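You operate a simulated robot arm through the tools that you are given. There is no shell and no other tool.

The job below is to be done with a simulated two-armed robot. You get a single attempt, and the scene is never put back.

Task
The caps are on the wrong posts: swap them and tighten both posts' knobs.
Fine: leave the black cap on the mat.

It is judged by the outcome, as a careful person would: the job done as asked, and still so three seconds after it is handed in. It fails if anything else is knocked over, pushed out of place, dropped, spilled or broken. A push-on lid holds only when it is set on centred and level and pressed home; a screw cap is set on level and turned clockwise until tight.

Robot
Two 7-joint arms with fingered hands on one trunk that stands fixed in place. Base frame: the origin is at the foot of the trunk, x ahead of it, y to its left, z up. Readings come in m, degrees, newtons and seconds.
The left shoulder is at [0.027, 0.185, 1.297], the right one opposite. With the tool pointing down near the work surface each hand reaches from about 0.1 to 0.78 m from the base axis, measured 20 degrees to its own side. Payload 4 kg a hand.
The TCP of each hand is the grasp point between the finger pads, 0.026 m short of the fingertips. In the tool frame z runs along the fingers and y along their closing line. The gripper opens to 0.132 m. The gripper's body begins 0.073 m behind the TCP. The gripper is a hand of 3 fingers: y runs from the thumb to the fingers, the wrist lies at [0, 0, -0.224] in the tool frame, and closing takes about 1.5 s.
Orientation is told as [roll, pitch, yaw] about the base's x, y, z axes, in that order, counted from this pose: with the fingers straight down and closing along the base's y, the tool's x points along the base's -x, its y along +y and its z along -z.

Tools
- The arms move only by the tool arm_command. It takes "left_moves", "right_moves" or both (then of equal length, played together; a hand with none holds still); each is text: rows parted by semicolons, each of 6 numbers parted by spaces: the turn, a rotation vector about the tool's x, y, z in units of 45 degrees (1.0 is 45 degrees), then the shift along the tool's x, y, z in units of 100 mm (1.0 is 100 mm). In form: rx ry rz x y z; .... A call has 1 to 20 rows; each row is the pose to reach, as a shift and turn from the pose commanded when the call began, along the tool's axes at that moment. "left_gripper" and "right_gripper" are, for a hand that has rows, the finger opening in m, from 0 to 0.132, set as the call begins (left out, the last holds). A call with a number of a shift or a turn outside -1 to 1 is refused whole. A row lasts 0.2 s, in which the tool goes at most 0.05 m and 8.6 degrees; a call with a longer step from one row to the next is refused whole, and so is a gripper value outside its range. Where a pose cannot be reached the arm comes as near as it can. A force on the tool above 40 N (or 10 N above the force at the start of the call, whichever is more), or a blocked arm, ends the call early, and 0.2 s more pass. Each finger travels about 0.072 m/s and halts on what it meets, pressing with about 29 N; the grip force reading is that of the motor and also rises with nothing between the fingers. The clock runs only during rows and for 0.2 s after the last one: add rows that repeat a pose to give the fingers time. It gives the time, the measured TCP pose, the force on the tool (base axes), the opening and the grip force at its end, in the units of the frame above (readings bear some noise), with the torque about the TCP (base axes, N m) and any sound that the robot's microphone picked up.
- Cameras (640 x 400 px; columns grow to the right, rows downward): "scene" is now at [0.0879, 0.0578, 1.5306]; the picture's right is [0.64, -0.76, -0.03], its down [-0.43, -0.33, -0.84] and it looks along [0.63, 0.55, -0.55] (base axes); focal length 243 px, centre (320, 200). "left" rides on the left gripper at [-0.062, 0.003, -0.092] in its tool frame; the picture's right is [-0.05, -1.00, 0.00], its down [0.83, -0.04, -0.55] and it looks along [0.55, -0.03, 0.83] (tool axes); focal length 230 px, centre (320, 200). "right" rides on the right gripper at [0.062, 0.003, -0.092] in its tool frame; the picture's right is [-0.05, 1.00, 0.00], its down [-0.83, -0.04, -0.56] and it looks along [-0.55, -0.03, 0.83] (tool axes); focal length 230 px, centre (320, 200). There is no depth. A picture from a camera that has moved, and an enlarged one, comes with that camera's place and axes in the base frame and with its lens.
- capture(camera): a new picture of that camera. No time passes.
- lift_body(by): slides the trunk up (or, below 0, down) by that many m; the arms and the scene camera ride with it, the base frame stays. It gives what a move gives, with no picture.
- set_fingers(finger1, finger2, thumb_bend, hand): sets how far each is bent, from 0 (flat) to 100 (curled in); at 30 the hand is open as for a grip, at 70 the pads meet at the TCP. One left out holds its place. A second passes; each finger stops where it meets its share of the squeeze, and holds until it gets a number again. A gripper value or a shape takes the hand back. It gives what a move gives, with no picture; readings hold the bend of each and the force on the fingers (four entries, about 0 where the hand has none), thumb and palm.
- hand_shape(shape, hand): the hand has 3 fingers and takes this shape, open, in about a second: jaw (thumb against the fingers, like two jaws); tri (thumb and two fingers); tip (a fingertip pinch); poke (one finger out to press); point (the index stretched); flat (the hand flat); cup (the hand cupped); fist (a fist). The gripper value then closes the fingers along that shape, each until it touches; the sizes above hold for jaw. It gives what a move gives, with no picture.
- aim_head(pan, tilt): turns the head with the scene camera to pan (to the left, within 86 degrees either way) and tilt (down, from -29 to 69), counted from straight ahead of the robot. It gives what a move gives.
- enlarge(camera, box): a new picture of the part [left, top, right, bottom] of that camera's present view, enlarged. No time passes.
- close_job(): hands the job in; it is judged then, once.

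Places have to be worked out from the pictures, the camera data and where the tool is seen. Open the grippers and draw the arms clear of the work before you hand the job in, unless the task says otherwise.

The tools are called as a command line: name --argument value ..., lists and objects as JSON in quotes. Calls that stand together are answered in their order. arm_command: Moves the arms, as the interface text tells. Its arguments: {"type":"object","properties":{"left_moves":{"type":"string"},"left_gripper":{"type":"number"},"right_moves":{"type":"string"},"right_gripper":{"type":"number"}},"required":[]} The other tools are called the same way: lift_body (by) slides the trunk up or down; hand_shape (shape, hand) gives the hand a shape; set_fingers (finger1, finger2, thumb_bend, hand) moves the fingers one by one; aim_head (pan, tilt) turns the head that bears the scene camera; capture (camera) takes a picture; enlarge (camera, box) takes an enlarged picture of a part of a camera's view; close_job () hands the job in.

At the start:

```text
clock: 0.0
left_tcp_pos: [0.2803, 0.4006, 1.4141]
left_tcp_rot: [0.0, 0.0, -0.1]
left_force: [-0.6, 0.0, 0.0]
left_moment: [0.01, 0.02, -0.03]
left_width: 0.132
left_finger_force: 0.1
left_shape: jaw
left_bend: [30.0, 30.0, 30.0]
left_finger forces: [0.1, 0.1, 0.0, 0.0, 0.0, 0.1]
right_tcp_pos: [0.4072, 0.0818, 1.354]
right_tcp_rot: [0.0, 0.0, 0.1]
right_force: [-0.4, 0.5, -0.1]
right_moment: [0.02, -0.01, 0.01]
right_width: 0.132
right_finger_force: 0.1
right_shape: jaw
right_bend: [30.0, 30.0, 30.0]
right_finger forces: [0.0, 0.1, 0.0, 0.1, 0.1, 0.1]
trunk travel left (down, up): [-0.325, 0.137]
head pan, tilt: [40.2, 30.9]
```

scene: 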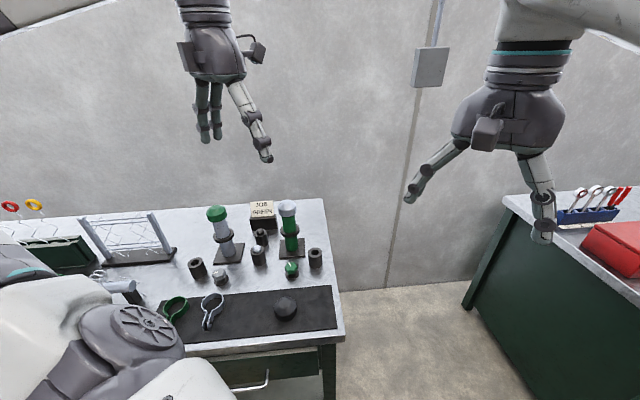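
right: 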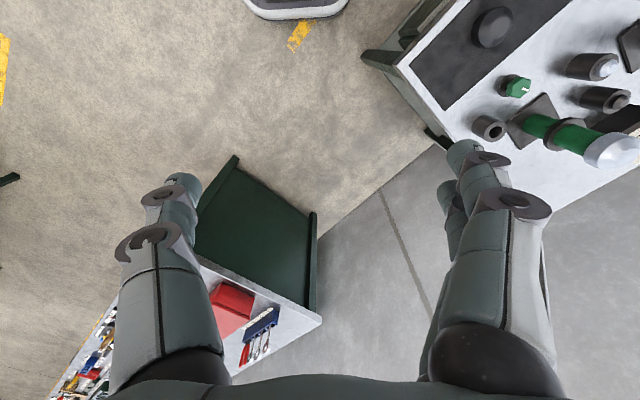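
left: 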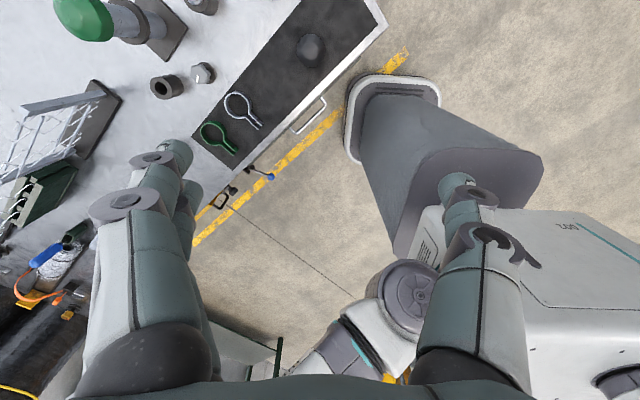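

I start by looking closely at the bench before moving anything.

enlarge --camera "scene" --box '[150, 180, 350, 350]'

enlarge --camera "scene" --box '[190, 190, 340, 290]'

enlarge --camera "scene" --box '[235, 190, 285, 225]'

enlarge --camera "right" --box '[400, 0, 640, 170]'

enlarge --camera "left" --box '[30, 0, 350, 200]'

```text
2.35 times, centred on (250, 265) of scene
camera zoom: at [0.0879, 0.0578, 1.5306], right [0.64, -0.76, -0.03], down [-0.43, -0.33, -0.84], along [0.63, 0.55, -0.55], focal length 571 px, centre (485, 47)
```

zoom: 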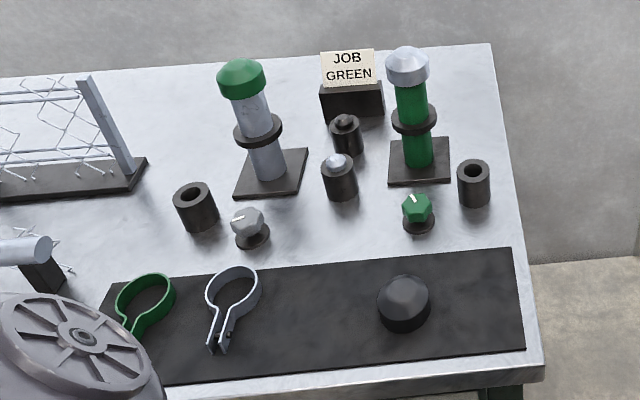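

```text
4.00 times, centred on (265, 240) of scene
camera zoom: at [0.0879, 0.0578, 1.5306], right [0.64, -0.76, -0.03], down [-0.43, -0.33, -0.84], along [0.63, 0.55, -0.55], focal length 971 px, centre (540, 40)
```

zoom: 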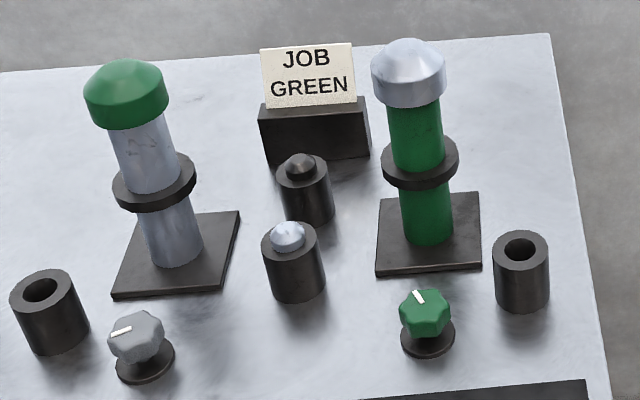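

```text
11.43 times, centred on (260, 208) of scene
camera zoom: at [0.0879, 0.0578, 1.5306], right [0.64, -0.76, -0.03], down [-0.43, -0.33, -0.84], along [0.63, 0.55, -0.55], focal length 2774 px, centre (1006, 114)
```

zoom: 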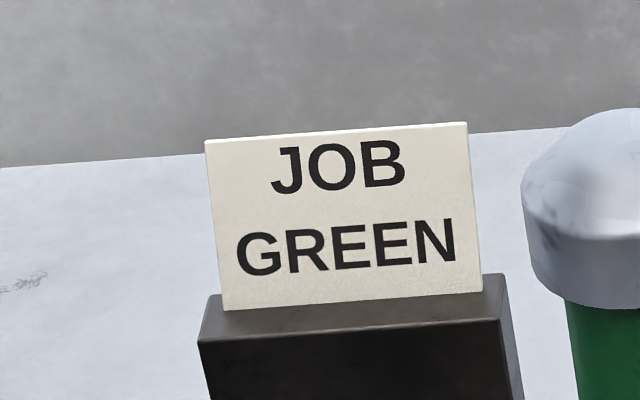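

```text
2.35 times, centred on (520, 85) of right
camera zoom: at [0.3448, 0.0827, 1.4461], right [0.05, 1.0, 0.0], down [0.83, -0.04, 0.56], along [0.55, -0.03, -0.83], focal length 541 px, centre (-151, 471)
```

zoom: 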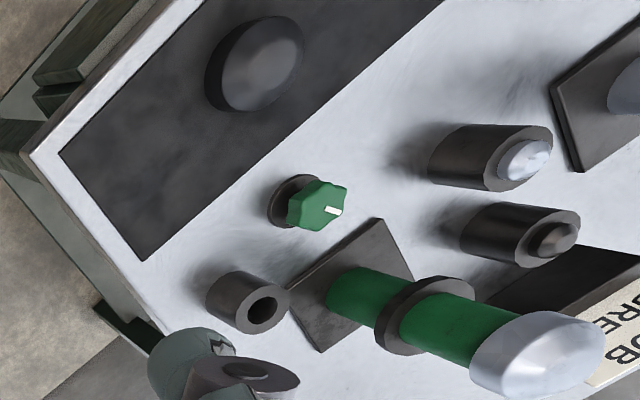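

```text
2.00 times, centred on (190, 100) of left
camera zoom: at [0.3419, 0.4046, 1.507], right [0.05, -1.0, 0.0], down [-0.83, -0.04, 0.55], along [-0.55, -0.03, -0.83], focal length 460 px, centre (580, 400)
```

zoom: 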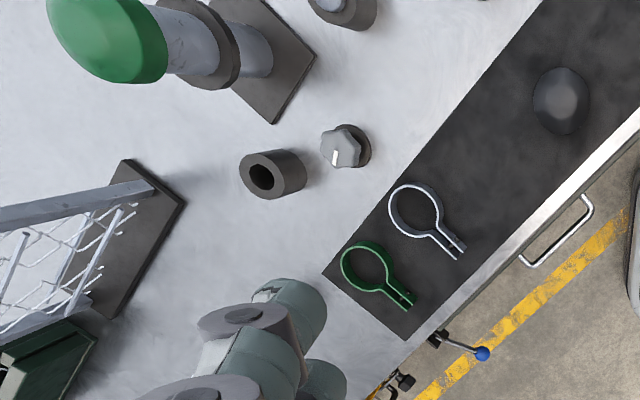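

The green cap sits on the grey post at about (0.36, 0.76) and the silver cap on the green post at about (0.52, 0.58), both near z 1.06. The knobs are near (0.43, 0.49) and (0.27, 0.65), and only the left arm reaches all of this. I move the left hand towards a spot above the silver cap.

arm_command --left_moves "0 0 0 -0.27 0.2 0.1; 0 0 0 -0.53 0.4 0.2; 0 0 0 -0.8 0.6 0.3; 0 0 0 -0.8 0.6 0.3"

arm_command --left_moves "0 0 0 -0.27 0.2 0.1; 0 0 0 -0.53 0.4 0.2; 0 0 0 -0.8 0.6 0.3; 0 0 0 -0.8 0.6 0.3"

capture --camera "left"

capture --camera "scene"

```text
clock: 1.0
left_tcp_pos: [0.3622, 0.4607, 1.3839]
left_tcp_rot: [0.0, -0.1, 0.1]
left_force: [-0.8, -0.6, -0.3]
left_moment: [0.0, 0.0, 0.0]
left_width: 0.1317
left_finger_force: 0.1
left_shape: jaw
left_bend: [30.0, 30.0, 30.0]
left_finger forces: [0.0, 0.1, 0.1, 0.0, 0.1, 0.1]
right_tcp_pos: [0.4052, 0.0797, 1.3542]
right_tcp_rot: [0.0, -0.1, 0.0]
right_force: [0.6, -0.3, 0.8]
right_moment: [-0.02, -0.04, 0.02]
right_width: 0.1319
right_finger_force: 0.1
right_shape: jaw
right_bend: [30.0, 30.0, 30.0]
right_finger forces: [0.0, 0.0, 0.1, 0.0, 0.0, 0.1]
trunk travel left (down, up): [-0.325, 0.137]
head pan, tilt: [40.2, 30.9]
```

```text
clock: 2.0
left_tcp_pos: [0.4414, 0.5231, 1.3534]
left_tcp_rot: [0.1, 0.0, 0.0]
left_force: [0.8, -0.8, -0.3]
left_moment: [-0.02, -0.02, 0.02]
left_width: 0.132
left_finger_force: 0.1
left_shape: jaw
left_bend: [30.0, 30.0, 30.0]
left_finger forces: [0.0, 0.0, 0.0, 0.1, 0.0, 0.0]
right_tcp_pos: [0.4054, 0.0805, 1.3539]
right_tcp_rot: [0.0, -0.1, -0.1]
right_force: [0.7, 0.0, -0.1]
right_moment: [0.03, 0.01, -0.03]
right_width: 0.1318
right_finger_force: 0.1
right_shape: jaw
right_bend: [30.0, 30.0, 30.0]
right_finger forces: [0.0, 0.0, 0.0, 0.0, 0.1, 0.0]
trunk travel left (down, up): [-0.325, 0.137]
head pan, tilt: [40.2, 30.9]
```

```text
taken
camera left: at [0.5021, 0.5275, 1.4463], right [0.05, -1.0, 0.0], down [-0.83, -0.04, 0.55], along [-0.55, -0.03, -0.83], focal length 230 px, centre (320, 200)
```

left: 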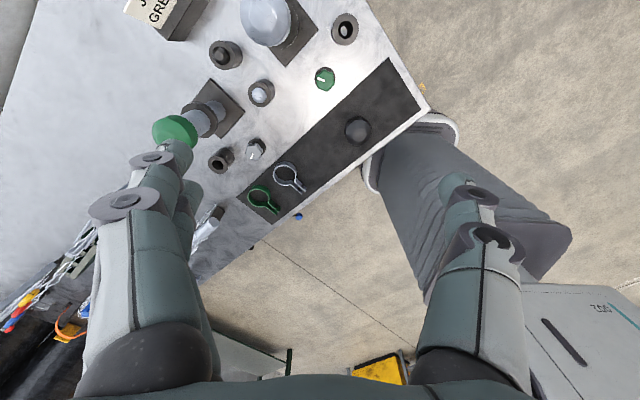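

```text
taken
camera scene: at [0.0876, 0.0578, 1.5307], right [0.64, -0.76, -0.03], down [-0.43, -0.33, -0.84], along [0.63, 0.55, -0.55], focal length 243 px, centre (320, 200)
```

scene: 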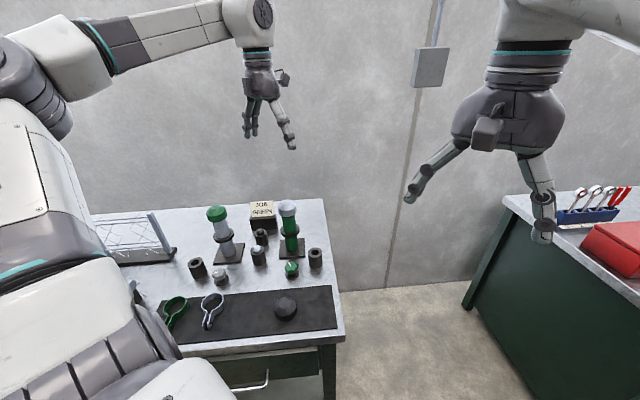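

The wrist view now shows the whole bench layout from above; I enlarge it to fix the positions.

enlarge --camera "left" --box '[200, 0, 440, 150]'

enlarge --camera "left" --box '[120, 60, 360, 220]'

```text
2.67 times, centred on (320, 75) of left
camera zoom: at [0.5021, 0.5275, 1.4463], right [0.05, -1.0, 0.0], down [-0.83, -0.04, 0.55], along [-0.55, -0.03, -0.83], focal length 614 px, centre (320, 533)
```

zoom: 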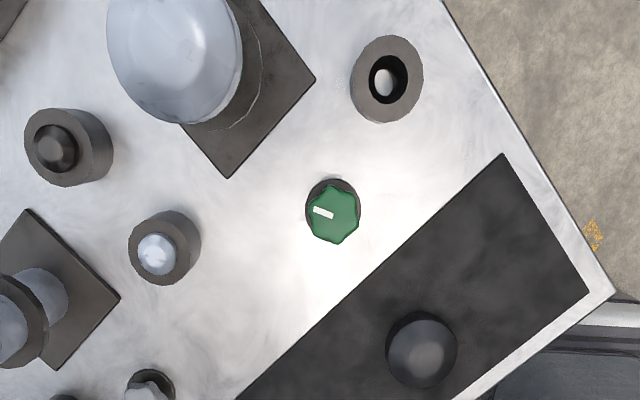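

```text
2.50 times, centred on (240, 140) of left
camera zoom: at [0.5021, 0.5275, 1.4463], right [0.05, -1.0, 0.0], down [-0.83, -0.04, 0.55], along [-0.55, -0.03, -0.83], focal length 575 px, centre (520, 350)
```

zoom: 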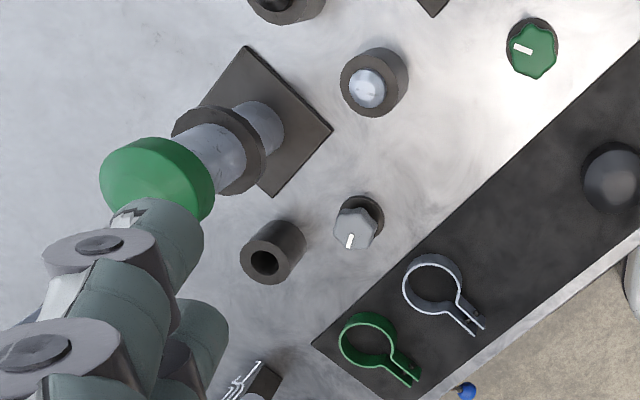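

The bench matches my estimates. I move over the silver cap at about (0.525, 0.592) and stay high.

arm_command --left_moves "0 0 0 -0.28 0.23 0.25; 0 0 0 -0.56 0.46 0.5; 0 0 0 -0.84 0.7 0.75; 0 0 0 -0.84 0.7 0.9; 0 0 0 -0.84 0.7 0.9"

capture --camera "left"

capture --camera "scene"

```text
clock: 3.2
left_tcp_pos: [0.5264, 0.5954, 1.263]
left_tcp_rot: [0.0, -0.1, 0.0]
left_force: [0.7, 0.7, 0.9]
left_moment: [0.02, 0.0, 0.0]
left_width: 0.1318
left_finger_force: 0.0
left_shape: jaw
left_bend: [30.0, 30.0, 30.0]
left_finger forces: [0.0, 0.0, 0.0, 0.0, 0.1, 0.1]
right_tcp_pos: [0.4053, 0.0797, 1.3538]
right_tcp_rot: [0.0, 0.1, 0.0]
right_force: [0.0, -0.4, -0.5]
right_moment: [0.01, 0.0, 0.0]
right_width: 0.1318
right_finger_force: 0.0
right_shape: jaw
right_bend: [30.0, 30.0, 30.0]
right_finger forces: [0.1, 0.0, 0.0, 0.0, 0.1, 0.0]
trunk travel left (down, up): [-0.325, 0.137]
head pan, tilt: [40.2, 30.9]
```

```text
taken
camera left: at [0.5877, 0.5984, 1.3556], right [0.05, -1.0, 0.0], down [-0.83, -0.04, 0.55], along [-0.55, -0.03, -0.83], focal length 230 px, centre (320, 200)
```

left: 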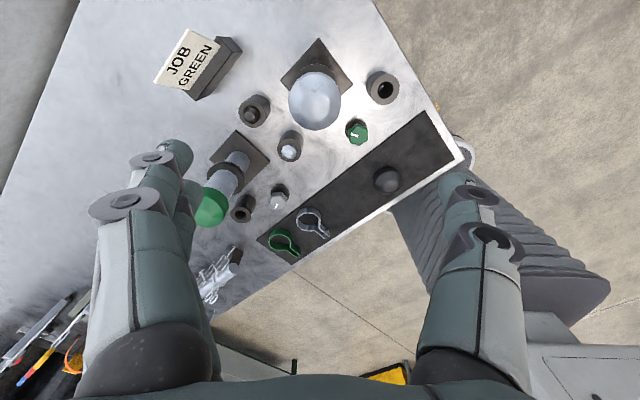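

```text
taken
camera scene: at [0.0876, 0.0577, 1.5307], right [0.64, -0.76, -0.03], down [-0.43, -0.33, -0.84], along [0.63, 0.55, -0.55], focal length 243 px, centre (320, 200)
```

scene: 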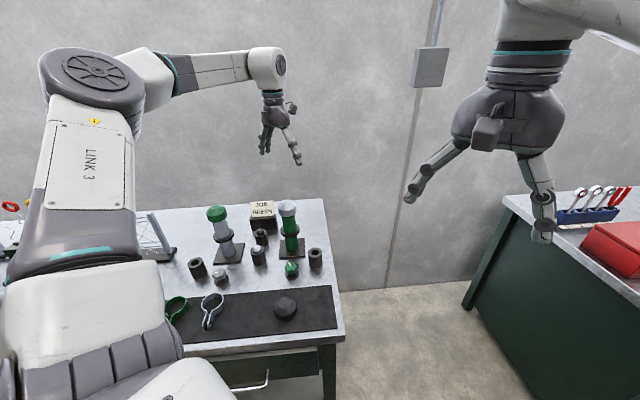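

The silver cap's centre works out near (0.535, 0.601). I step down to z≈1.17 with a small sideways correction, then look again.

arm_command --left_moves "0 0 0 -0.05 0.03 0.3; 0 0 0 -0.09 0.05 0.6; 0 0 0 -0.09 0.05 0.93; 0 0 0 -0.09 0.05 0.93"

capture --camera "left"

enlarge --camera "scene" --box '[190, 100, 350, 280]'

```text
clock: 4.2
left_tcp_pos: [0.5359, 0.5984, 1.1715]
left_tcp_rot: [-0.1, -0.1, -0.1]
left_force: [0.7, 0.1, -0.6]
left_moment: [0.01, 0.02, 0.01]
left_width: 0.132
left_finger_force: 0.0
left_shape: jaw
left_bend: [30.0, 30.0, 30.0]
left_finger forces: [0.0, 0.0, 0.0, 0.0, 0.1, 0.0]
right_tcp_pos: [0.4056, 0.081, 1.353]
right_tcp_rot: [0.1, -0.1, 0.0]
right_force: [0.5, -0.1, -0.6]
right_moment: [-0.02, 0.04, 0.04]
right_width: 0.1318
right_finger_force: 0.0
right_shape: jaw
right_bend: [30.0, 30.0, 30.0]
right_finger forces: [0.0, 0.0, 0.0, 0.0, 0.1, 0.1]
trunk travel left (down, up): [-0.325, 0.137]
head pan, tilt: [40.2, 30.9]
```

```text
taken
camera left: at [0.597, 0.6021, 1.2637], right [0.05, -1.0, 0.0], down [-0.83, -0.04, 0.55], along [-0.55, -0.03, -0.83], focal length 230 px, centre (320, 200)
```

left: 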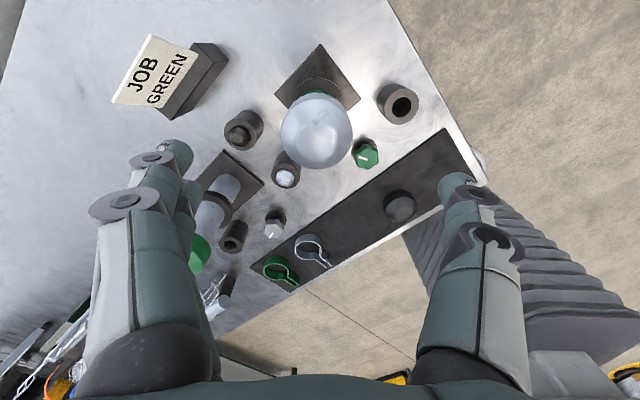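

```text
2.22 times, centred on (270, 190) of scene
camera zoom: at [0.0878, 0.0578, 1.5307], right [0.64, -0.76, -0.03], down [-0.43, -0.33, -0.84], along [0.63, 0.55, -0.55], focal length 539 px, centre (431, 222)
```

zoom: 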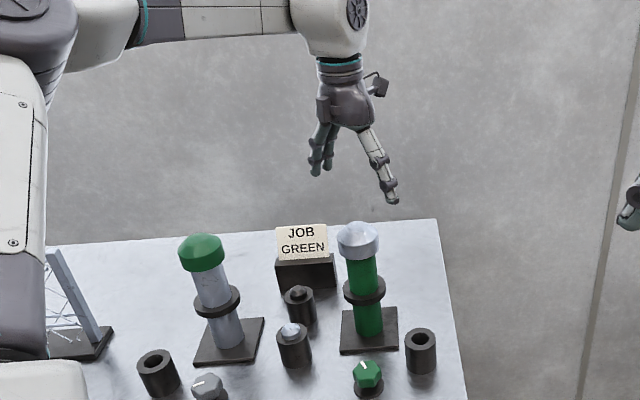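

Cap centre is about (0.538, 0.602), with its side band from z≈1.03 to 1.06 and a diameter of ≈0.062. I descend around it to z≈1.048 before closing.

arm_command --left_moves "0 0 0 -0.02 0.03 0.3; 0 0 0 -0.02 0.03 0.6; 0 0 0 -0.02 0.03 0.8; 0 0 0 -0.02 0.03 0.98; 0 0 0 -0.02 0.03 0.98"

capture --camera "left"

enlarge --camera "scene" --box '[190, 100, 350, 280]'

```text
clock: 5.4
left_tcp_pos: [0.5354, 0.5993, 1.0711]
left_tcp_rot: [0.0, 0.0, -0.1]
left_force: [-0.7, -0.2, -0.1]
left_moment: [0.0, 0.02, -0.01]
left_width: 0.1319
left_finger_force: 0.2
left_shape: jaw
left_bend: [30.0, 30.0, 30.0]
left_finger forces: [0.0, 0.0, 0.0, 0.0, 0.1, 0.1]
right_tcp_pos: [0.4056, 0.0797, 1.3545]
right_tcp_rot: [0.0, 0.0, 0.0]
right_force: [0.4, 1.1, -0.7]
right_moment: [-0.04, -0.01, -0.03]
right_width: 0.1318
right_finger_force: 0.1
right_shape: jaw
right_bend: [30.0, 30.0, 30.0]
right_finger forces: [0.0, 0.1, 0.0, 0.0, 0.0, 0.0]
trunk travel left (down, up): [-0.325, 0.137]
head pan, tilt: [40.2, 30.9]
```

```text
taken
camera left: at [0.598, 0.6034, 1.1638], right [0.05, -1.0, 0.0], down [-0.83, -0.04, 0.55], along [-0.55, -0.03, -0.83], focal length 230 px, centre (320, 200)
```

left: 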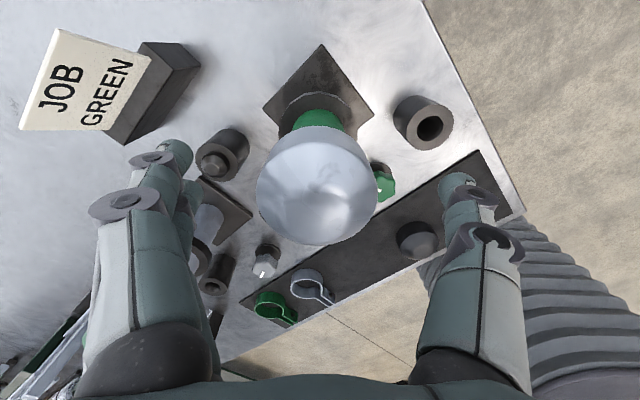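

```text
2.22 times, centred on (270, 190) of scene
camera zoom: at [0.0879, 0.0578, 1.5306], right [0.64, -0.76, -0.03], down [-0.43, -0.33, -0.84], along [0.63, 0.55, -0.55], focal length 539 px, centre (431, 222)
```

zoom: 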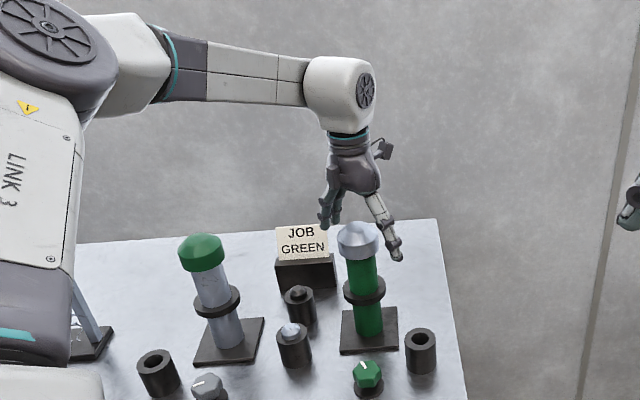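

The cap is centred between the fingers. I descend the last 2.3 cm, and then close on it in a separate call.

arm_command --left_moves "0 0 0 -0.02 0.01 0.12; 0 0 0 -0.02 0.01 0.23; 0 0 0 -0.02 0.01 0.23"

arm_command --left_moves "0 0 0 0 0 0; 0 0 0 0 0 0; 0 0 0 0 0 0; 0 0 0 0 0 0; 0 0 0 0 0 0; 0 0 0 0 0 0; 0 0 0 0 0 0; 0 0 0 0 0 0" --left_gripper 0.045

capture --camera "left"

enlarge --camera "scene" --box '[190, 100, 350, 280]'

```text
clock: 6.2
left_tcp_pos: [0.5382, 0.6005, 1.0511]
left_tcp_rot: [0.0, -0.1, 0.0]
left_force: [0.4, -0.3, 0.9]
left_moment: [0.0, 0.01, 0.01]
left_width: 0.1318
left_finger_force: 0.1
left_shape: jaw
left_bend: [30.0, 30.0, 30.0]
left_finger forces: [0.0, 0.0, 0.1, 0.0, 0.1, 0.0]
right_tcp_pos: [0.4057, 0.0793, 1.354]
right_tcp_rot: [0.0, -0.1, 0.0]
right_force: [-0.4, -0.1, -0.3]
right_moment: [0.0, -0.01, -0.01]
right_width: 0.1317
right_finger_force: 0.0
right_shape: jaw
right_bend: [30.0, 30.0, 30.0]
right_finger forces: [0.1, 0.1, 0.0, 0.0, 0.0, 0.1]
trunk travel left (down, up): [-0.325, 0.137]
head pan, tilt: [40.2, 30.9]
```

```text
clock: 8.0
left_tcp_pos: [0.5384, 0.6001, 1.0498]
left_tcp_rot: [0.0, 0.1, 0.0]
left_force: [0.9, -6.0, -6.2]
left_moment: [0.21, -0.03, -0.03]
left_width: 0.0407
left_finger_force: 29.2
left_shape: jaw
left_bend: [74.0, 74.0, 71.0]
left_finger forces: [11.5, 13.1, 0.0, 0.1, 30.3, 0.1]
right_tcp_pos: [0.4071, 0.0805, 1.3544]
right_tcp_rot: [-0.1, 0.1, -0.1]
right_force: [0.0, 0.4, -0.9]
right_moment: [-0.01, -0.03, -0.02]
right_width: 0.1315
right_finger_force: 0.0
right_shape: jaw
right_bend: [30.0, 30.0, 30.0]
right_finger forces: [0.0, 0.0, 0.0, 0.0, 0.0, 0.0]
trunk travel left (down, up): [-0.325, 0.137]
head pan, tilt: [40.2, 30.9]
```

```text
taken
camera left: at [0.6001, 0.6042, 1.1421], right [0.05, -1.0, 0.0], down [-0.83, -0.04, 0.56], along [-0.55, -0.03, -0.83], focal length 230 px, centre (320, 200)
```

left: 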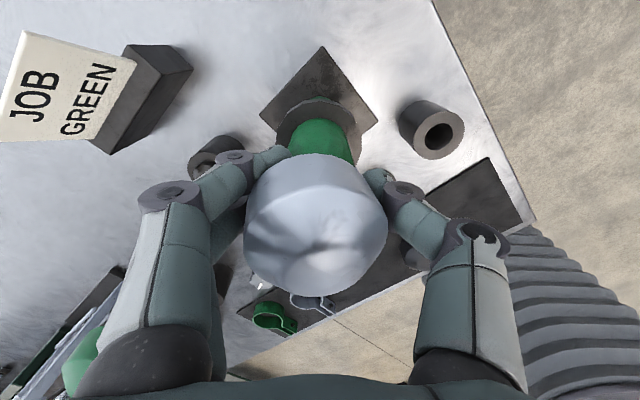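

```text
2.22 times, centred on (270, 190) of scene
camera zoom: at [0.0889, 0.0575, 1.5305], right [0.64, -0.76, -0.03], down [-0.44, -0.33, -0.84], along [0.63, 0.55, -0.55], focal length 539 px, centre (431, 222)
```

zoom: 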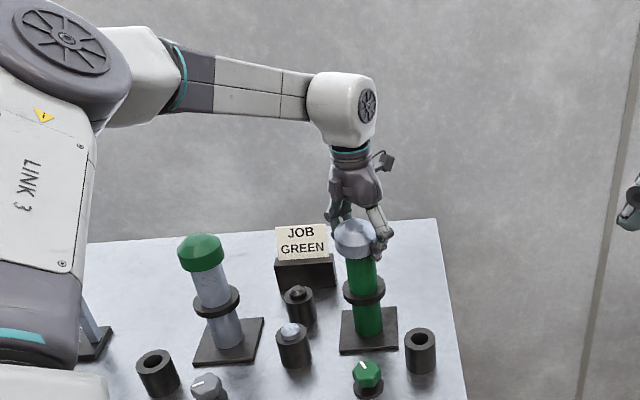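

The opening reads 0.041, narrower than the cap, so the fingertips may have closed on the post below it. I look closer.

enlarge --camera "left" --box '[200, 90, 440, 300]'

enlarge --camera "scene" --box '[255, 170, 315, 215]'

```text
1.90 times, centred on (320, 195) of left
camera zoom: at [0.6001, 0.6042, 1.1421], right [0.05, -1.0, 0.0], down [-0.83, -0.04, 0.56], along [-0.55, -0.03, -0.83], focal length 438 px, centre (320, 210)
```

zoom: 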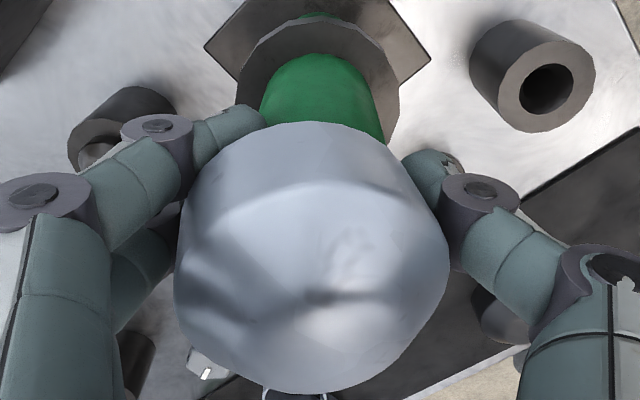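

```text
8.89 times, centred on (285, 192) of scene
camera zoom: at [0.0889, 0.0575, 1.5305], right [0.64, -0.76, -0.03], down [-0.44, -0.33, -0.84], along [0.63, 0.55, -0.55], focal length 2158 px, centre (631, 267)
```

zoom: 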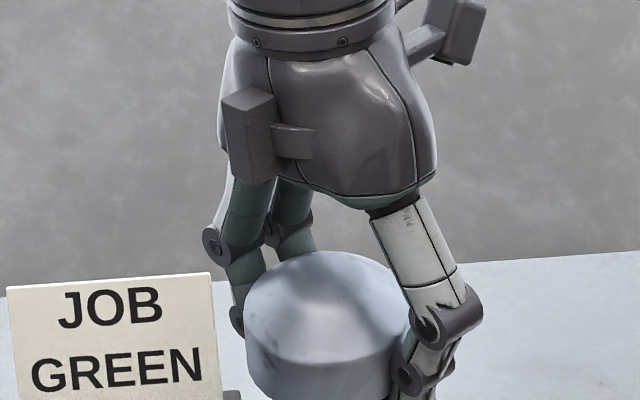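

The fingertips have curled in just under the cap's lower edge. I open, go up about 1.8 cm so the tips land on the side band, and close again.

arm_command --left_moves "0 0 0 0 0 0; 0 0 0 0 0 0; 0 0 0 0 0 0; 0 0 0 0 0 0; 0 0 0 0 0 0; 0 0 0 0 0 0; 0 0 0 0 0.01 -0.1; 0 0 0 0 0.01 -0.18; 0 0 0 0 0.01 -0.18" --left_gripper 0.12

arm_command --left_moves "0 0 0 0 0 0; 0 0 0 0 0 0; 0 0 0 0 0 0; 0 0 0 0 0 0; 0 0 0 0 0 0; 0 0 0 0 0 0; 0 0 0 0 0 0; 0 0 0 0 0 0" --left_gripper 0.04

enlarge --camera "left" --box '[200, 90, 440, 300]'

enlarge --camera "scene" --box '[255, 180, 315, 225]'

```text
clock: 10.0
left_tcp_pos: [0.5365, 0.6013, 1.0677]
left_tcp_rot: [0.0, 0.0, -0.1]
left_force: [-0.6, 0.4, 1.0]
left_moment: [-0.01, 0.0, 0.01]
left_width: 0.1197
left_finger_force: 0.1
left_shape: jaw
left_bend: [47.0, 47.0, 43.0]
left_finger forces: [0.1, 0.1, 0.1, 0.1, 0.0, 0.0]
right_tcp_pos: [0.4073, 0.0816, 1.3539]
right_tcp_rot: [0.0, 0.0, 0.0]
right_force: [-0.6, -1.0, 0.1]
right_moment: [-0.02, 0.0, 0.0]
right_width: 0.1319
right_finger_force: 0.1
right_shape: jaw
right_bend: [30.0, 30.0, 30.0]
right_finger forces: [0.1, 0.0, 0.0, 0.1, 0.1, 0.0]
trunk travel left (down, up): [-0.325, 0.137]
head pan, tilt: [40.2, 30.9]
```

```text
clock: 11.8
left_tcp_pos: [0.5372, 0.6014, 1.0684]
left_tcp_rot: [0.0, 0.0, 0.0]
left_force: [-0.1, 0.6, -0.1]
left_moment: [-0.02, 0.02, 0.03]
left_width: 0.0545
left_finger_force: 29.0
left_shape: jaw
left_bend: [73.0, 73.0, 70.0]
left_finger forces: [11.8, 13.5, 0.1, 0.0, 26.1, 0.0]
right_tcp_pos: [0.4057, 0.0808, 1.3543]
right_tcp_rot: [-0.1, 0.1, 0.0]
right_force: [0.1, -0.5, 0.0]
right_moment: [-0.01, -0.03, -0.01]
right_width: 0.1319
right_finger_force: 0.0
right_shape: jaw
right_bend: [30.0, 30.0, 30.0]
right_finger forces: [0.0, 0.1, 0.1, 0.1, 0.0, 0.1]
trunk travel left (down, up): [-0.325, 0.137]
head pan, tilt: [40.2, 30.9]
```

```text
1.90 times, centred on (320, 195) of left
camera zoom: at [0.5989, 0.605, 1.1607], right [0.05, -1.0, 0.0], down [-0.83, -0.04, 0.55], along [-0.55, -0.03, -0.83], focal length 438 px, centre (320, 210)
```

zoom: 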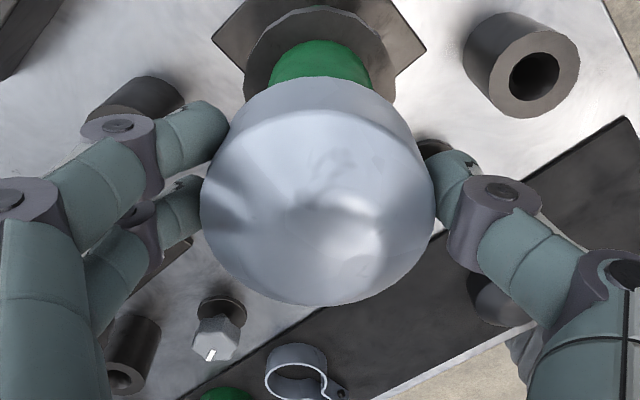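

```text
8.89 times, centred on (285, 202) of scene
camera zoom: at [0.0881, 0.0579, 1.5306], right [0.64, -0.76, -0.03], down [-0.43, -0.33, -0.84], along [0.63, 0.55, -0.55], focal length 2158 px, centre (631, 178)
```

zoom: 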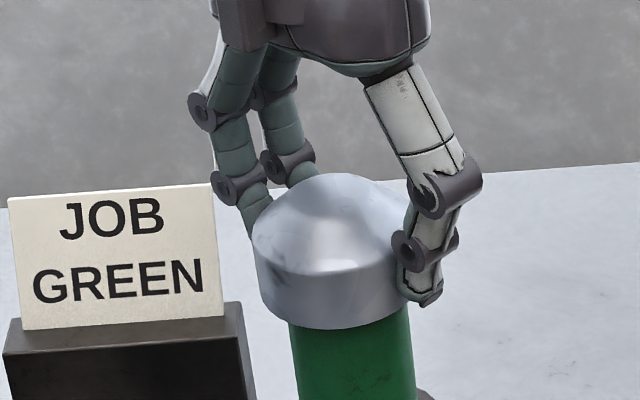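

Now both sides grip the band evenly with almost no net force. I lift slowly by 3 cm to see whether the cap simply pulls off.

arm_command --left_moves "0 0 0 0 0 -0.03; 0 0 0 0 0 -0.06; 0 0 0 0 0 -0.1; 0 0 0 0 0 -0.15; 0 0 0 0 0 -0.2; 0 0 0 0 0 -0.3; 0 0 0 0 0 -0.3"

enlarge --camera "scene" --box '[235, 170, 335, 265]'

```text
clock: 13.4
left_tcp_pos: [0.5369, 0.6014, 1.0984]
left_tcp_rot: [0.0, 0.0, 0.1]
left_force: [0.1, -0.5, -1.0]
left_moment: [-0.01, 0.02, 0.04]
left_width: 0.0547
left_finger_force: 28.8
left_shape: jaw
left_bend: [73.0, 73.0, 70.0]
left_finger forces: [11.8, 13.5, 0.0, 0.1, 26.3, 0.0]
right_tcp_pos: [0.4056, 0.0808, 1.3531]
right_tcp_rot: [0.1, -0.1, 0.0]
right_force: [-0.3, 1.5, -0.5]
right_moment: [-0.04, 0.01, 0.03]
right_width: 0.1319
right_finger_force: 0.0
right_shape: jaw
right_bend: [30.0, 30.0, 30.0]
right_finger forces: [0.0, 0.0, 0.0, 0.1, 0.0, 0.0]
trunk travel left (down, up): [-0.325, 0.137]
head pan, tilt: [40.2, 30.9]
```

```text
4.21 times, centred on (285, 218) of scene
camera zoom: at [0.0882, 0.058, 1.5306], right [0.64, -0.76, -0.03], down [-0.43, -0.33, -0.84], along [0.63, 0.55, -0.55], focal length 1022 px, centre (467, 126)
```

zoom: 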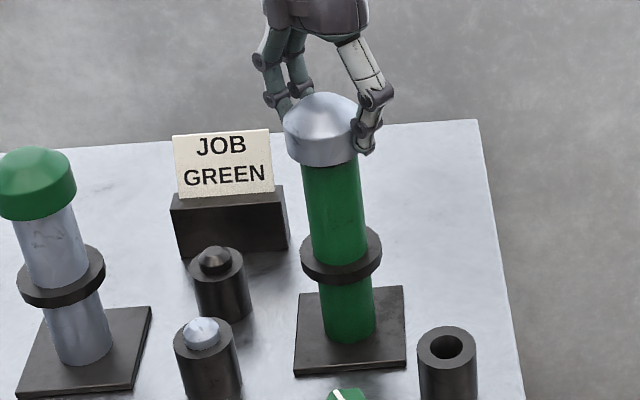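

The cap comes off freely, weighing about 1 N. I lift another 8 cm to clear the post.

arm_command --left_moves "0 0 0 0 0 -0.2; 0 0 0 0 0 -0.4; 0 0 0 0 0 -0.6; 0 0 0 0 0 -0.8; 0 0 0 0 0 -0.8"

enlarge --camera "scene" --box '[235, 140, 335, 265]'

capture --camera "left"

```text
clock: 14.6
left_tcp_pos: [0.5387, 0.6013, 1.1782]
left_tcp_rot: [0.0, 0.0, 0.1]
left_force: [-0.8, 0.2, -0.8]
left_moment: [-0.02, -0.01, 0.0]
left_width: 0.0545
left_finger_force: 29.2
left_shape: jaw
left_bend: [73.0, 73.0, 70.0]
left_finger forces: [12.0, 13.5, 0.0, 0.0, 26.1, 0.0]
right_tcp_pos: [0.4058, 0.0804, 1.3542]
right_tcp_rot: [0.1, 0.0, 0.0]
right_force: [-0.2, 0.9, 0.3]
right_moment: [-0.02, 0.0, -0.01]
right_width: 0.1319
right_finger_force: 0.0
right_shape: jaw
right_bend: [30.0, 30.0, 30.0]
right_finger forces: [0.1, 0.1, 0.0, 0.0, 0.0, 0.1]
trunk travel left (down, up): [-0.325, 0.137]
head pan, tilt: [40.2, 30.9]
```

```text
3.20 times, centred on (285, 202) of scene
camera zoom: at [0.0883, 0.0581, 1.5306], right [0.64, -0.76, -0.03], down [-0.43, -0.33, -0.84], along [0.63, 0.55, -0.55], focal length 777 px, centre (432, 192)
```

zoom: 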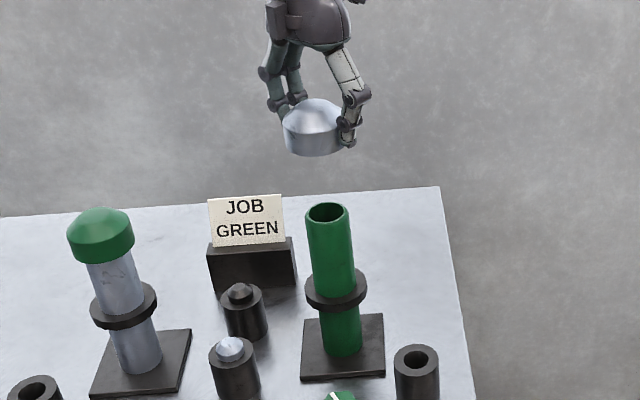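

```text
taken
camera left: at [0.5999, 0.6045, 1.2704], right [0.05, -1.0, 0.0], down [-0.83, -0.04, 0.55], along [-0.55, -0.03, -0.83], focal length 230 px, centre (320, 200)
```

left: 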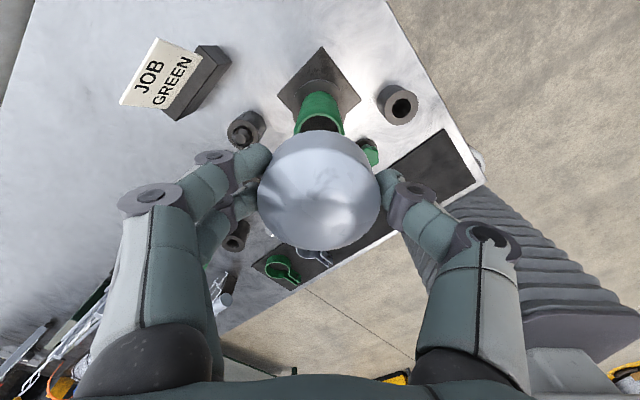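

The post is an open tube with its rim near z≈1.05, and the cap slips over it. I carry the silver cap to the free patch of mat between the black cap and the silver clamp, near (0.268, 0.515), staying high on the way.

arm_command --left_moves "0 0 0 0.3 -0.1 0; 0 0 0 0.6 -0.19 0; 0 0 0 0.9 -0.29 0; 0 0 0 0.9 -0.29 0"

arm_command --left_moves "0 0 0 0.3 -0.1 0; 0 0 0 0.6 -0.19 0; 0 0 0 0.9 -0.29 0; 0 0 0 0.9 -0.29 0"

arm_command --left_moves "0 0 0 0.3 -0.1 0; 0 0 0 0.6 -0.19 0; 0 0 0 0.9 -0.28 0; 0 0 0 0.9 -0.28 0.3; 0 0 0 0.9 -0.28 0.6; 0 0 0 0.9 -0.28 0.6"

capture --camera "left"

capture --camera "scene"

```text
clock: 15.6
left_tcp_pos: [0.4452, 0.5704, 1.1787]
left_tcp_rot: [0.0, 0.0, 0.0]
left_force: [-0.1, -0.9, -1.4]
left_moment: [-0.01, -0.03, 0.02]
left_width: 0.0545
left_finger_force: 29.0
left_shape: jaw
left_bend: [73.0, 73.0, 70.0]
left_finger forces: [12.0, 13.4, 0.1, 0.0, 26.2, 0.0]
right_tcp_pos: [0.4053, 0.0791, 1.3532]
right_tcp_rot: [0.0, 0.0, 0.0]
right_force: [-0.4, -0.5, 0.0]
right_moment: [0.01, 0.0, 0.02]
right_width: 0.132
right_finger_force: 0.1
right_shape: jaw
right_bend: [30.0, 30.0, 30.0]
right_finger forces: [0.0, 0.0, 0.0, 0.0, 0.0, 0.0]
trunk travel left (down, up): [-0.325, 0.137]
head pan, tilt: [40.2, 30.9]
```

```text
clock: 16.6
left_tcp_pos: [0.3568, 0.5423, 1.1782]
left_tcp_rot: [0.0, 0.0, 0.1]
left_force: [1.1, 0.6, -0.4]
left_moment: [0.01, 0.0, 0.0]
left_width: 0.0544
left_finger_force: 29.2
left_shape: jaw
left_bend: [73.0, 73.0, 70.0]
left_finger forces: [12.1, 13.5, 0.0, 0.0, 26.2, 0.1]
right_tcp_pos: [0.4067, 0.0805, 1.3539]
right_tcp_rot: [0.0, 0.0, 0.0]
right_force: [0.2, -0.5, -0.3]
right_moment: [-0.02, -0.01, 0.0]
right_width: 0.1321
right_finger_force: 0.0
right_shape: jaw
right_bend: [30.0, 30.0, 30.0]
right_finger forces: [0.0, 0.0, 0.0, 0.0, 0.0, 0.0]
trunk travel left (down, up): [-0.325, 0.137]
head pan, tilt: [40.2, 30.9]
```

```text
clock: 18.0
left_tcp_pos: [0.2667, 0.5144, 1.1195]
left_tcp_rot: [0.0, -0.1, 0.0]
left_force: [0.0, 0.1, -0.3]
left_moment: [-0.02, -0.01, 0.02]
left_width: 0.0545
left_finger_force: 28.6
left_shape: jaw
left_bend: [73.0, 73.0, 70.0]
left_finger forces: [12.2, 13.6, 0.0, 0.0, 26.1, 0.0]
right_tcp_pos: [0.4052, 0.0792, 1.3544]
right_tcp_rot: [0.0, 0.0, 0.0]
right_force: [0.2, 0.3, -0.1]
right_moment: [0.01, 0.01, 0.01]
right_width: 0.1317
right_finger_force: 0.0
right_shape: jaw
right_bend: [30.0, 30.0, 30.0]
right_finger forces: [0.1, 0.1, 0.0, 0.1, 0.0, 0.0]
trunk travel left (down, up): [-0.325, 0.137]
head pan, tilt: [40.2, 30.9]
```

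```text
taken
camera left: at [0.3287, 0.5178, 1.2121], right [0.05, -1.0, 0.0], down [-0.83, -0.04, 0.55], along [-0.55, -0.03, -0.83], focal length 230 px, centre (320, 200)
```

left: 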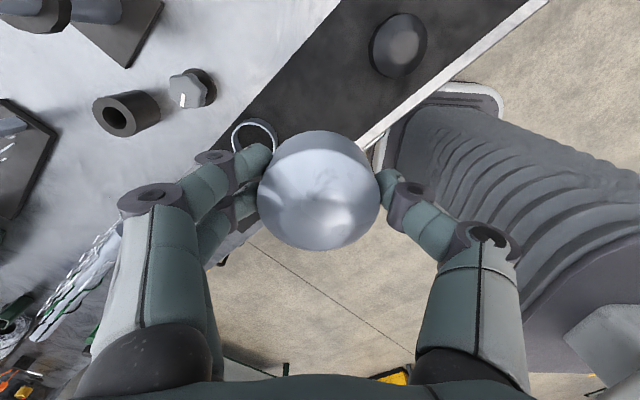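

```text
taken
camera scene: at [0.0871, 0.0572, 1.5307], right [0.64, -0.76, -0.03], down [-0.43, -0.33, -0.84], along [0.63, 0.55, -0.54], focal length 243 px, centre (320, 200)
```

scene: 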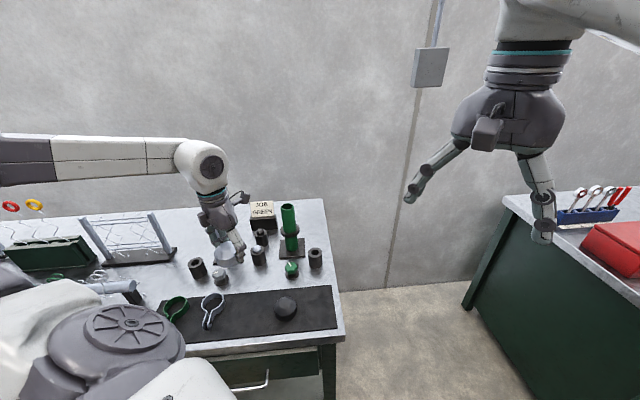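

Straight below lands on the mat with clearance, but I shift 1.5 cm away from the clamp. Then I descend to about 2 cm above the expected contact.

arm_command --left_moves "0 0 0 -0.1 -0.15 0; 0 0 0 -0.1 -0.15 0.3; 0 0 0 -0.1 -0.15 0.6; 0 0 0 -0.1 -0.15 0.9; 0 0 0 -0.1 -0.15 0.9"

arm_command --left_moves "0 0 0 0 0 0.3; 0 0 0 0 0 0.6; 0 0 0 0 0 0.85; 0 0 0 0 0 0.85"

enlarge --camera "scene" --box '[170, 220, 330, 340]'

capture --camera "left"

```text
clock: 19.2
left_tcp_pos: [0.277, 0.5007, 1.0276]
left_tcp_rot: [0.1, -0.1, 0.1]
left_force: [-0.4, -1.3, -0.7]
left_moment: [0.01, 0.0, 0.0]
left_width: 0.0539
left_finger_force: 29.3
left_shape: jaw
left_bend: [73.0, 73.0, 70.0]
left_finger forces: [12.5, 13.6, 0.0, 0.0, 26.1, 0.0]
right_tcp_pos: [0.4055, 0.0804, 1.3543]
right_tcp_rot: [0.0, 0.0, 0.0]
right_force: [-0.3, 0.7, 0.1]
right_moment: [-0.01, -0.06, -0.01]
right_width: 0.1321
right_finger_force: 0.0
right_shape: jaw
right_bend: [30.0, 30.0, 30.0]
right_finger forces: [0.0, 0.0, 0.0, 0.0, 0.1, 0.0]
trunk travel left (down, up): [-0.325, 0.137]
head pan, tilt: [40.2, 30.9]
```

```text
clock: 20.2
left_tcp_pos: [0.2756, 0.5008, 0.9434]
left_tcp_rot: [0.1, 0.0, 0.1]
left_force: [-0.8, -1.9, -1.0]
left_moment: [-0.01, 0.0, -0.02]
left_width: 0.0541
left_finger_force: 29.4
left_shape: jaw
left_bend: [73.0, 73.0, 70.0]
left_finger forces: [12.7, 13.6, 0.0, 0.0, 25.9, 0.0]
right_tcp_pos: [0.4056, 0.08, 1.3536]
right_tcp_rot: [0.0, 0.0, 0.1]
right_force: [0.6, 0.8, 0.2]
right_moment: [0.0, 0.02, 0.0]
right_width: 0.132
right_finger_force: 0.0
right_shape: jaw
right_bend: [30.0, 30.0, 30.0]
right_finger forces: [0.1, 0.0, 0.0, 0.1, 0.0, 0.1]
trunk travel left (down, up): [-0.325, 0.137]
head pan, tilt: [40.2, 30.9]
```

```text
3.33 times, centred on (250, 280) of scene
camera zoom: at [0.088, 0.0578, 1.5306], right [0.64, -0.76, -0.03], down [-0.43, -0.33, -0.84], along [0.63, 0.55, -0.55], focal length 809 px, centre (553, -67)
```

zoom: 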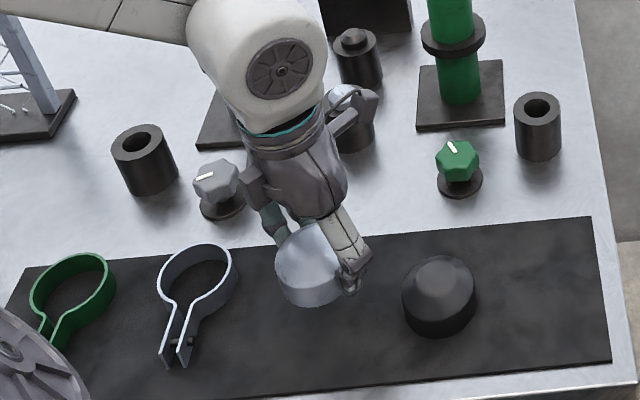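

```text
taken
camera left: at [0.3375, 0.5041, 1.0353], right [0.05, -1.0, 0.0], down [-0.83, -0.04, 0.55], along [-0.55, -0.03, -0.83], focal length 230 px, centre (320, 200)
```

left: 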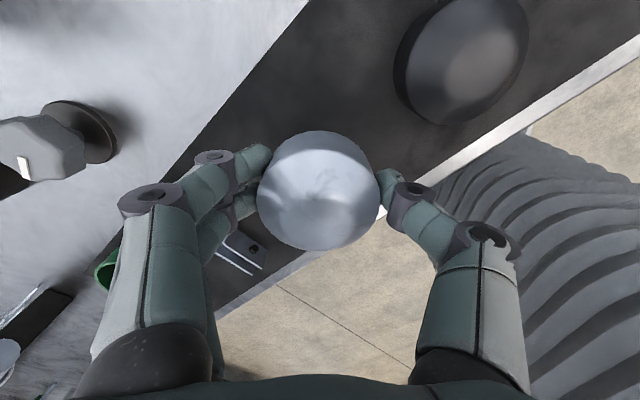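

The cap hovers a little above the mat with clear space around it. I lower in small steps and watch the force.

arm_command --left_moves "0 0 0 0 0 0.04; 0 0 0 0 0 0.08; 0 0 0 0 0 0.12; 0 0 0 0 0 0.16; 0 0 0 0 0 0.16"

enlarge --camera "scene" --box '[215, 265, 295, 325]'

```text
clock: 21.4
left_tcp_pos: [0.2764, 0.5008, 0.9268]
left_tcp_rot: [0.0, 0.0, -0.1]
left_force: [-0.3, 0.0, -1.0]
left_moment: [0.0, -0.02, 0.0]
left_width: 0.0543
left_finger_force: 29.3
left_shape: jaw
left_bend: [73.0, 73.0, 70.0]
left_finger forces: [12.8, 13.7, 0.0, 0.0, 26.0, 0.1]
right_tcp_pos: [0.4059, 0.0801, 1.3539]
right_tcp_rot: [0.0, 0.0, 0.0]
right_force: [-0.1, 0.7, -1.0]
right_moment: [-0.01, -0.03, 0.02]
right_width: 0.1317
right_finger_force: 0.1
right_shape: jaw
right_bend: [30.0, 30.0, 30.0]
right_finger forces: [0.0, 0.0, 0.0, 0.1, 0.0, 0.0]
trunk travel left (down, up): [-0.325, 0.137]
head pan, tilt: [40.2, 30.9]
```

```text
6.67 times, centred on (255, 295) of scene
camera zoom: at [0.0879, 0.0578, 1.5306], right [0.64, -0.76, -0.03], down [-0.43, -0.33, -0.84], along [0.63, 0.55, -0.55], focal length 1618 px, centre (753, -433)
```

zoom: 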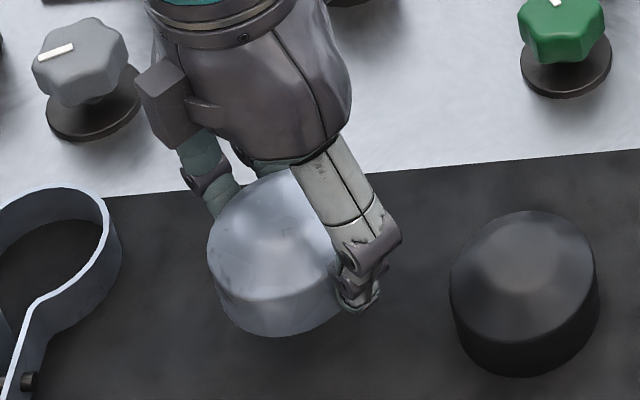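

No contact yet; I keep lowering in small increments.

arm_command --left_moves "0 0 0 0 0 0.03; 0 0 0 0 0 0.06; 0 0 0 0 0 0.06"

arm_command --left_moves "0 0 0 0 0 0.02; 0 0 0 0 0 0.03; 0 0 0 0 0 0.03"

enlarge --camera "scene" --box '[215, 265, 295, 325]'

```text
clock: 22.2
left_tcp_pos: [0.2781, 0.5005, 0.9203]
left_tcp_rot: [-0.1, 0.0, 0.0]
left_force: [0.0, 0.6, -0.5]
left_moment: [-0.03, 0.01, -0.03]
left_width: 0.0545
left_finger_force: 28.9
left_shape: jaw
left_bend: [73.0, 73.0, 70.0]
left_finger forces: [12.8, 13.8, 0.0, 0.0, 26.0, 0.0]
right_tcp_pos: [0.4057, 0.0801, 1.3539]
right_tcp_rot: [0.0, -0.1, 0.0]
right_force: [0.4, -0.6, 0.0]
right_moment: [0.0, -0.01, -0.03]
right_width: 0.1321
right_finger_force: 0.2
right_shape: jaw
right_bend: [30.0, 30.0, 30.0]
right_finger forces: [0.1, 0.1, 0.1, 0.0, 0.0, 0.0]
trunk travel left (down, up): [-0.325, 0.137]
head pan, tilt: [40.2, 30.9]
```

```text
clock: 23.0
left_tcp_pos: [0.2776, 0.4993, 0.9181]
left_tcp_rot: [0.0, 0.0, 0.0]
left_force: [0.8, 0.1, -0.4]
left_moment: [-0.02, 0.0, 0.0]
left_width: 0.0542
left_finger_force: 29.4
left_shape: jaw
left_bend: [73.0, 73.0, 70.0]
left_finger forces: [12.8, 13.7, 0.1, 0.1, 26.0, 0.1]
right_tcp_pos: [0.4066, 0.0802, 1.3537]
right_tcp_rot: [0.0, 0.0, 0.0]
right_force: [-0.1, -0.1, 0.3]
right_moment: [0.01, 0.02, 0.02]
right_width: 0.132
right_finger_force: 0.0
right_shape: jaw
right_bend: [30.0, 30.0, 30.0]
right_finger forces: [0.0, 0.0, 0.0, 0.0, 0.1, 0.0]
trunk travel left (down, up): [-0.325, 0.137]
head pan, tilt: [40.2, 30.9]
```

```text
6.67 times, centred on (255, 295) of scene
camera zoom: at [0.088, 0.0579, 1.5306], right [0.64, -0.76, -0.03], down [-0.43, -0.33, -0.84], along [0.63, 0.55, -0.55], focal length 1618 px, centre (753, -433)
```

zoom: 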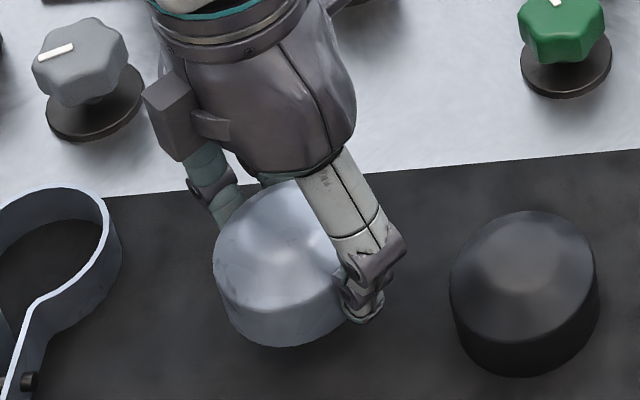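

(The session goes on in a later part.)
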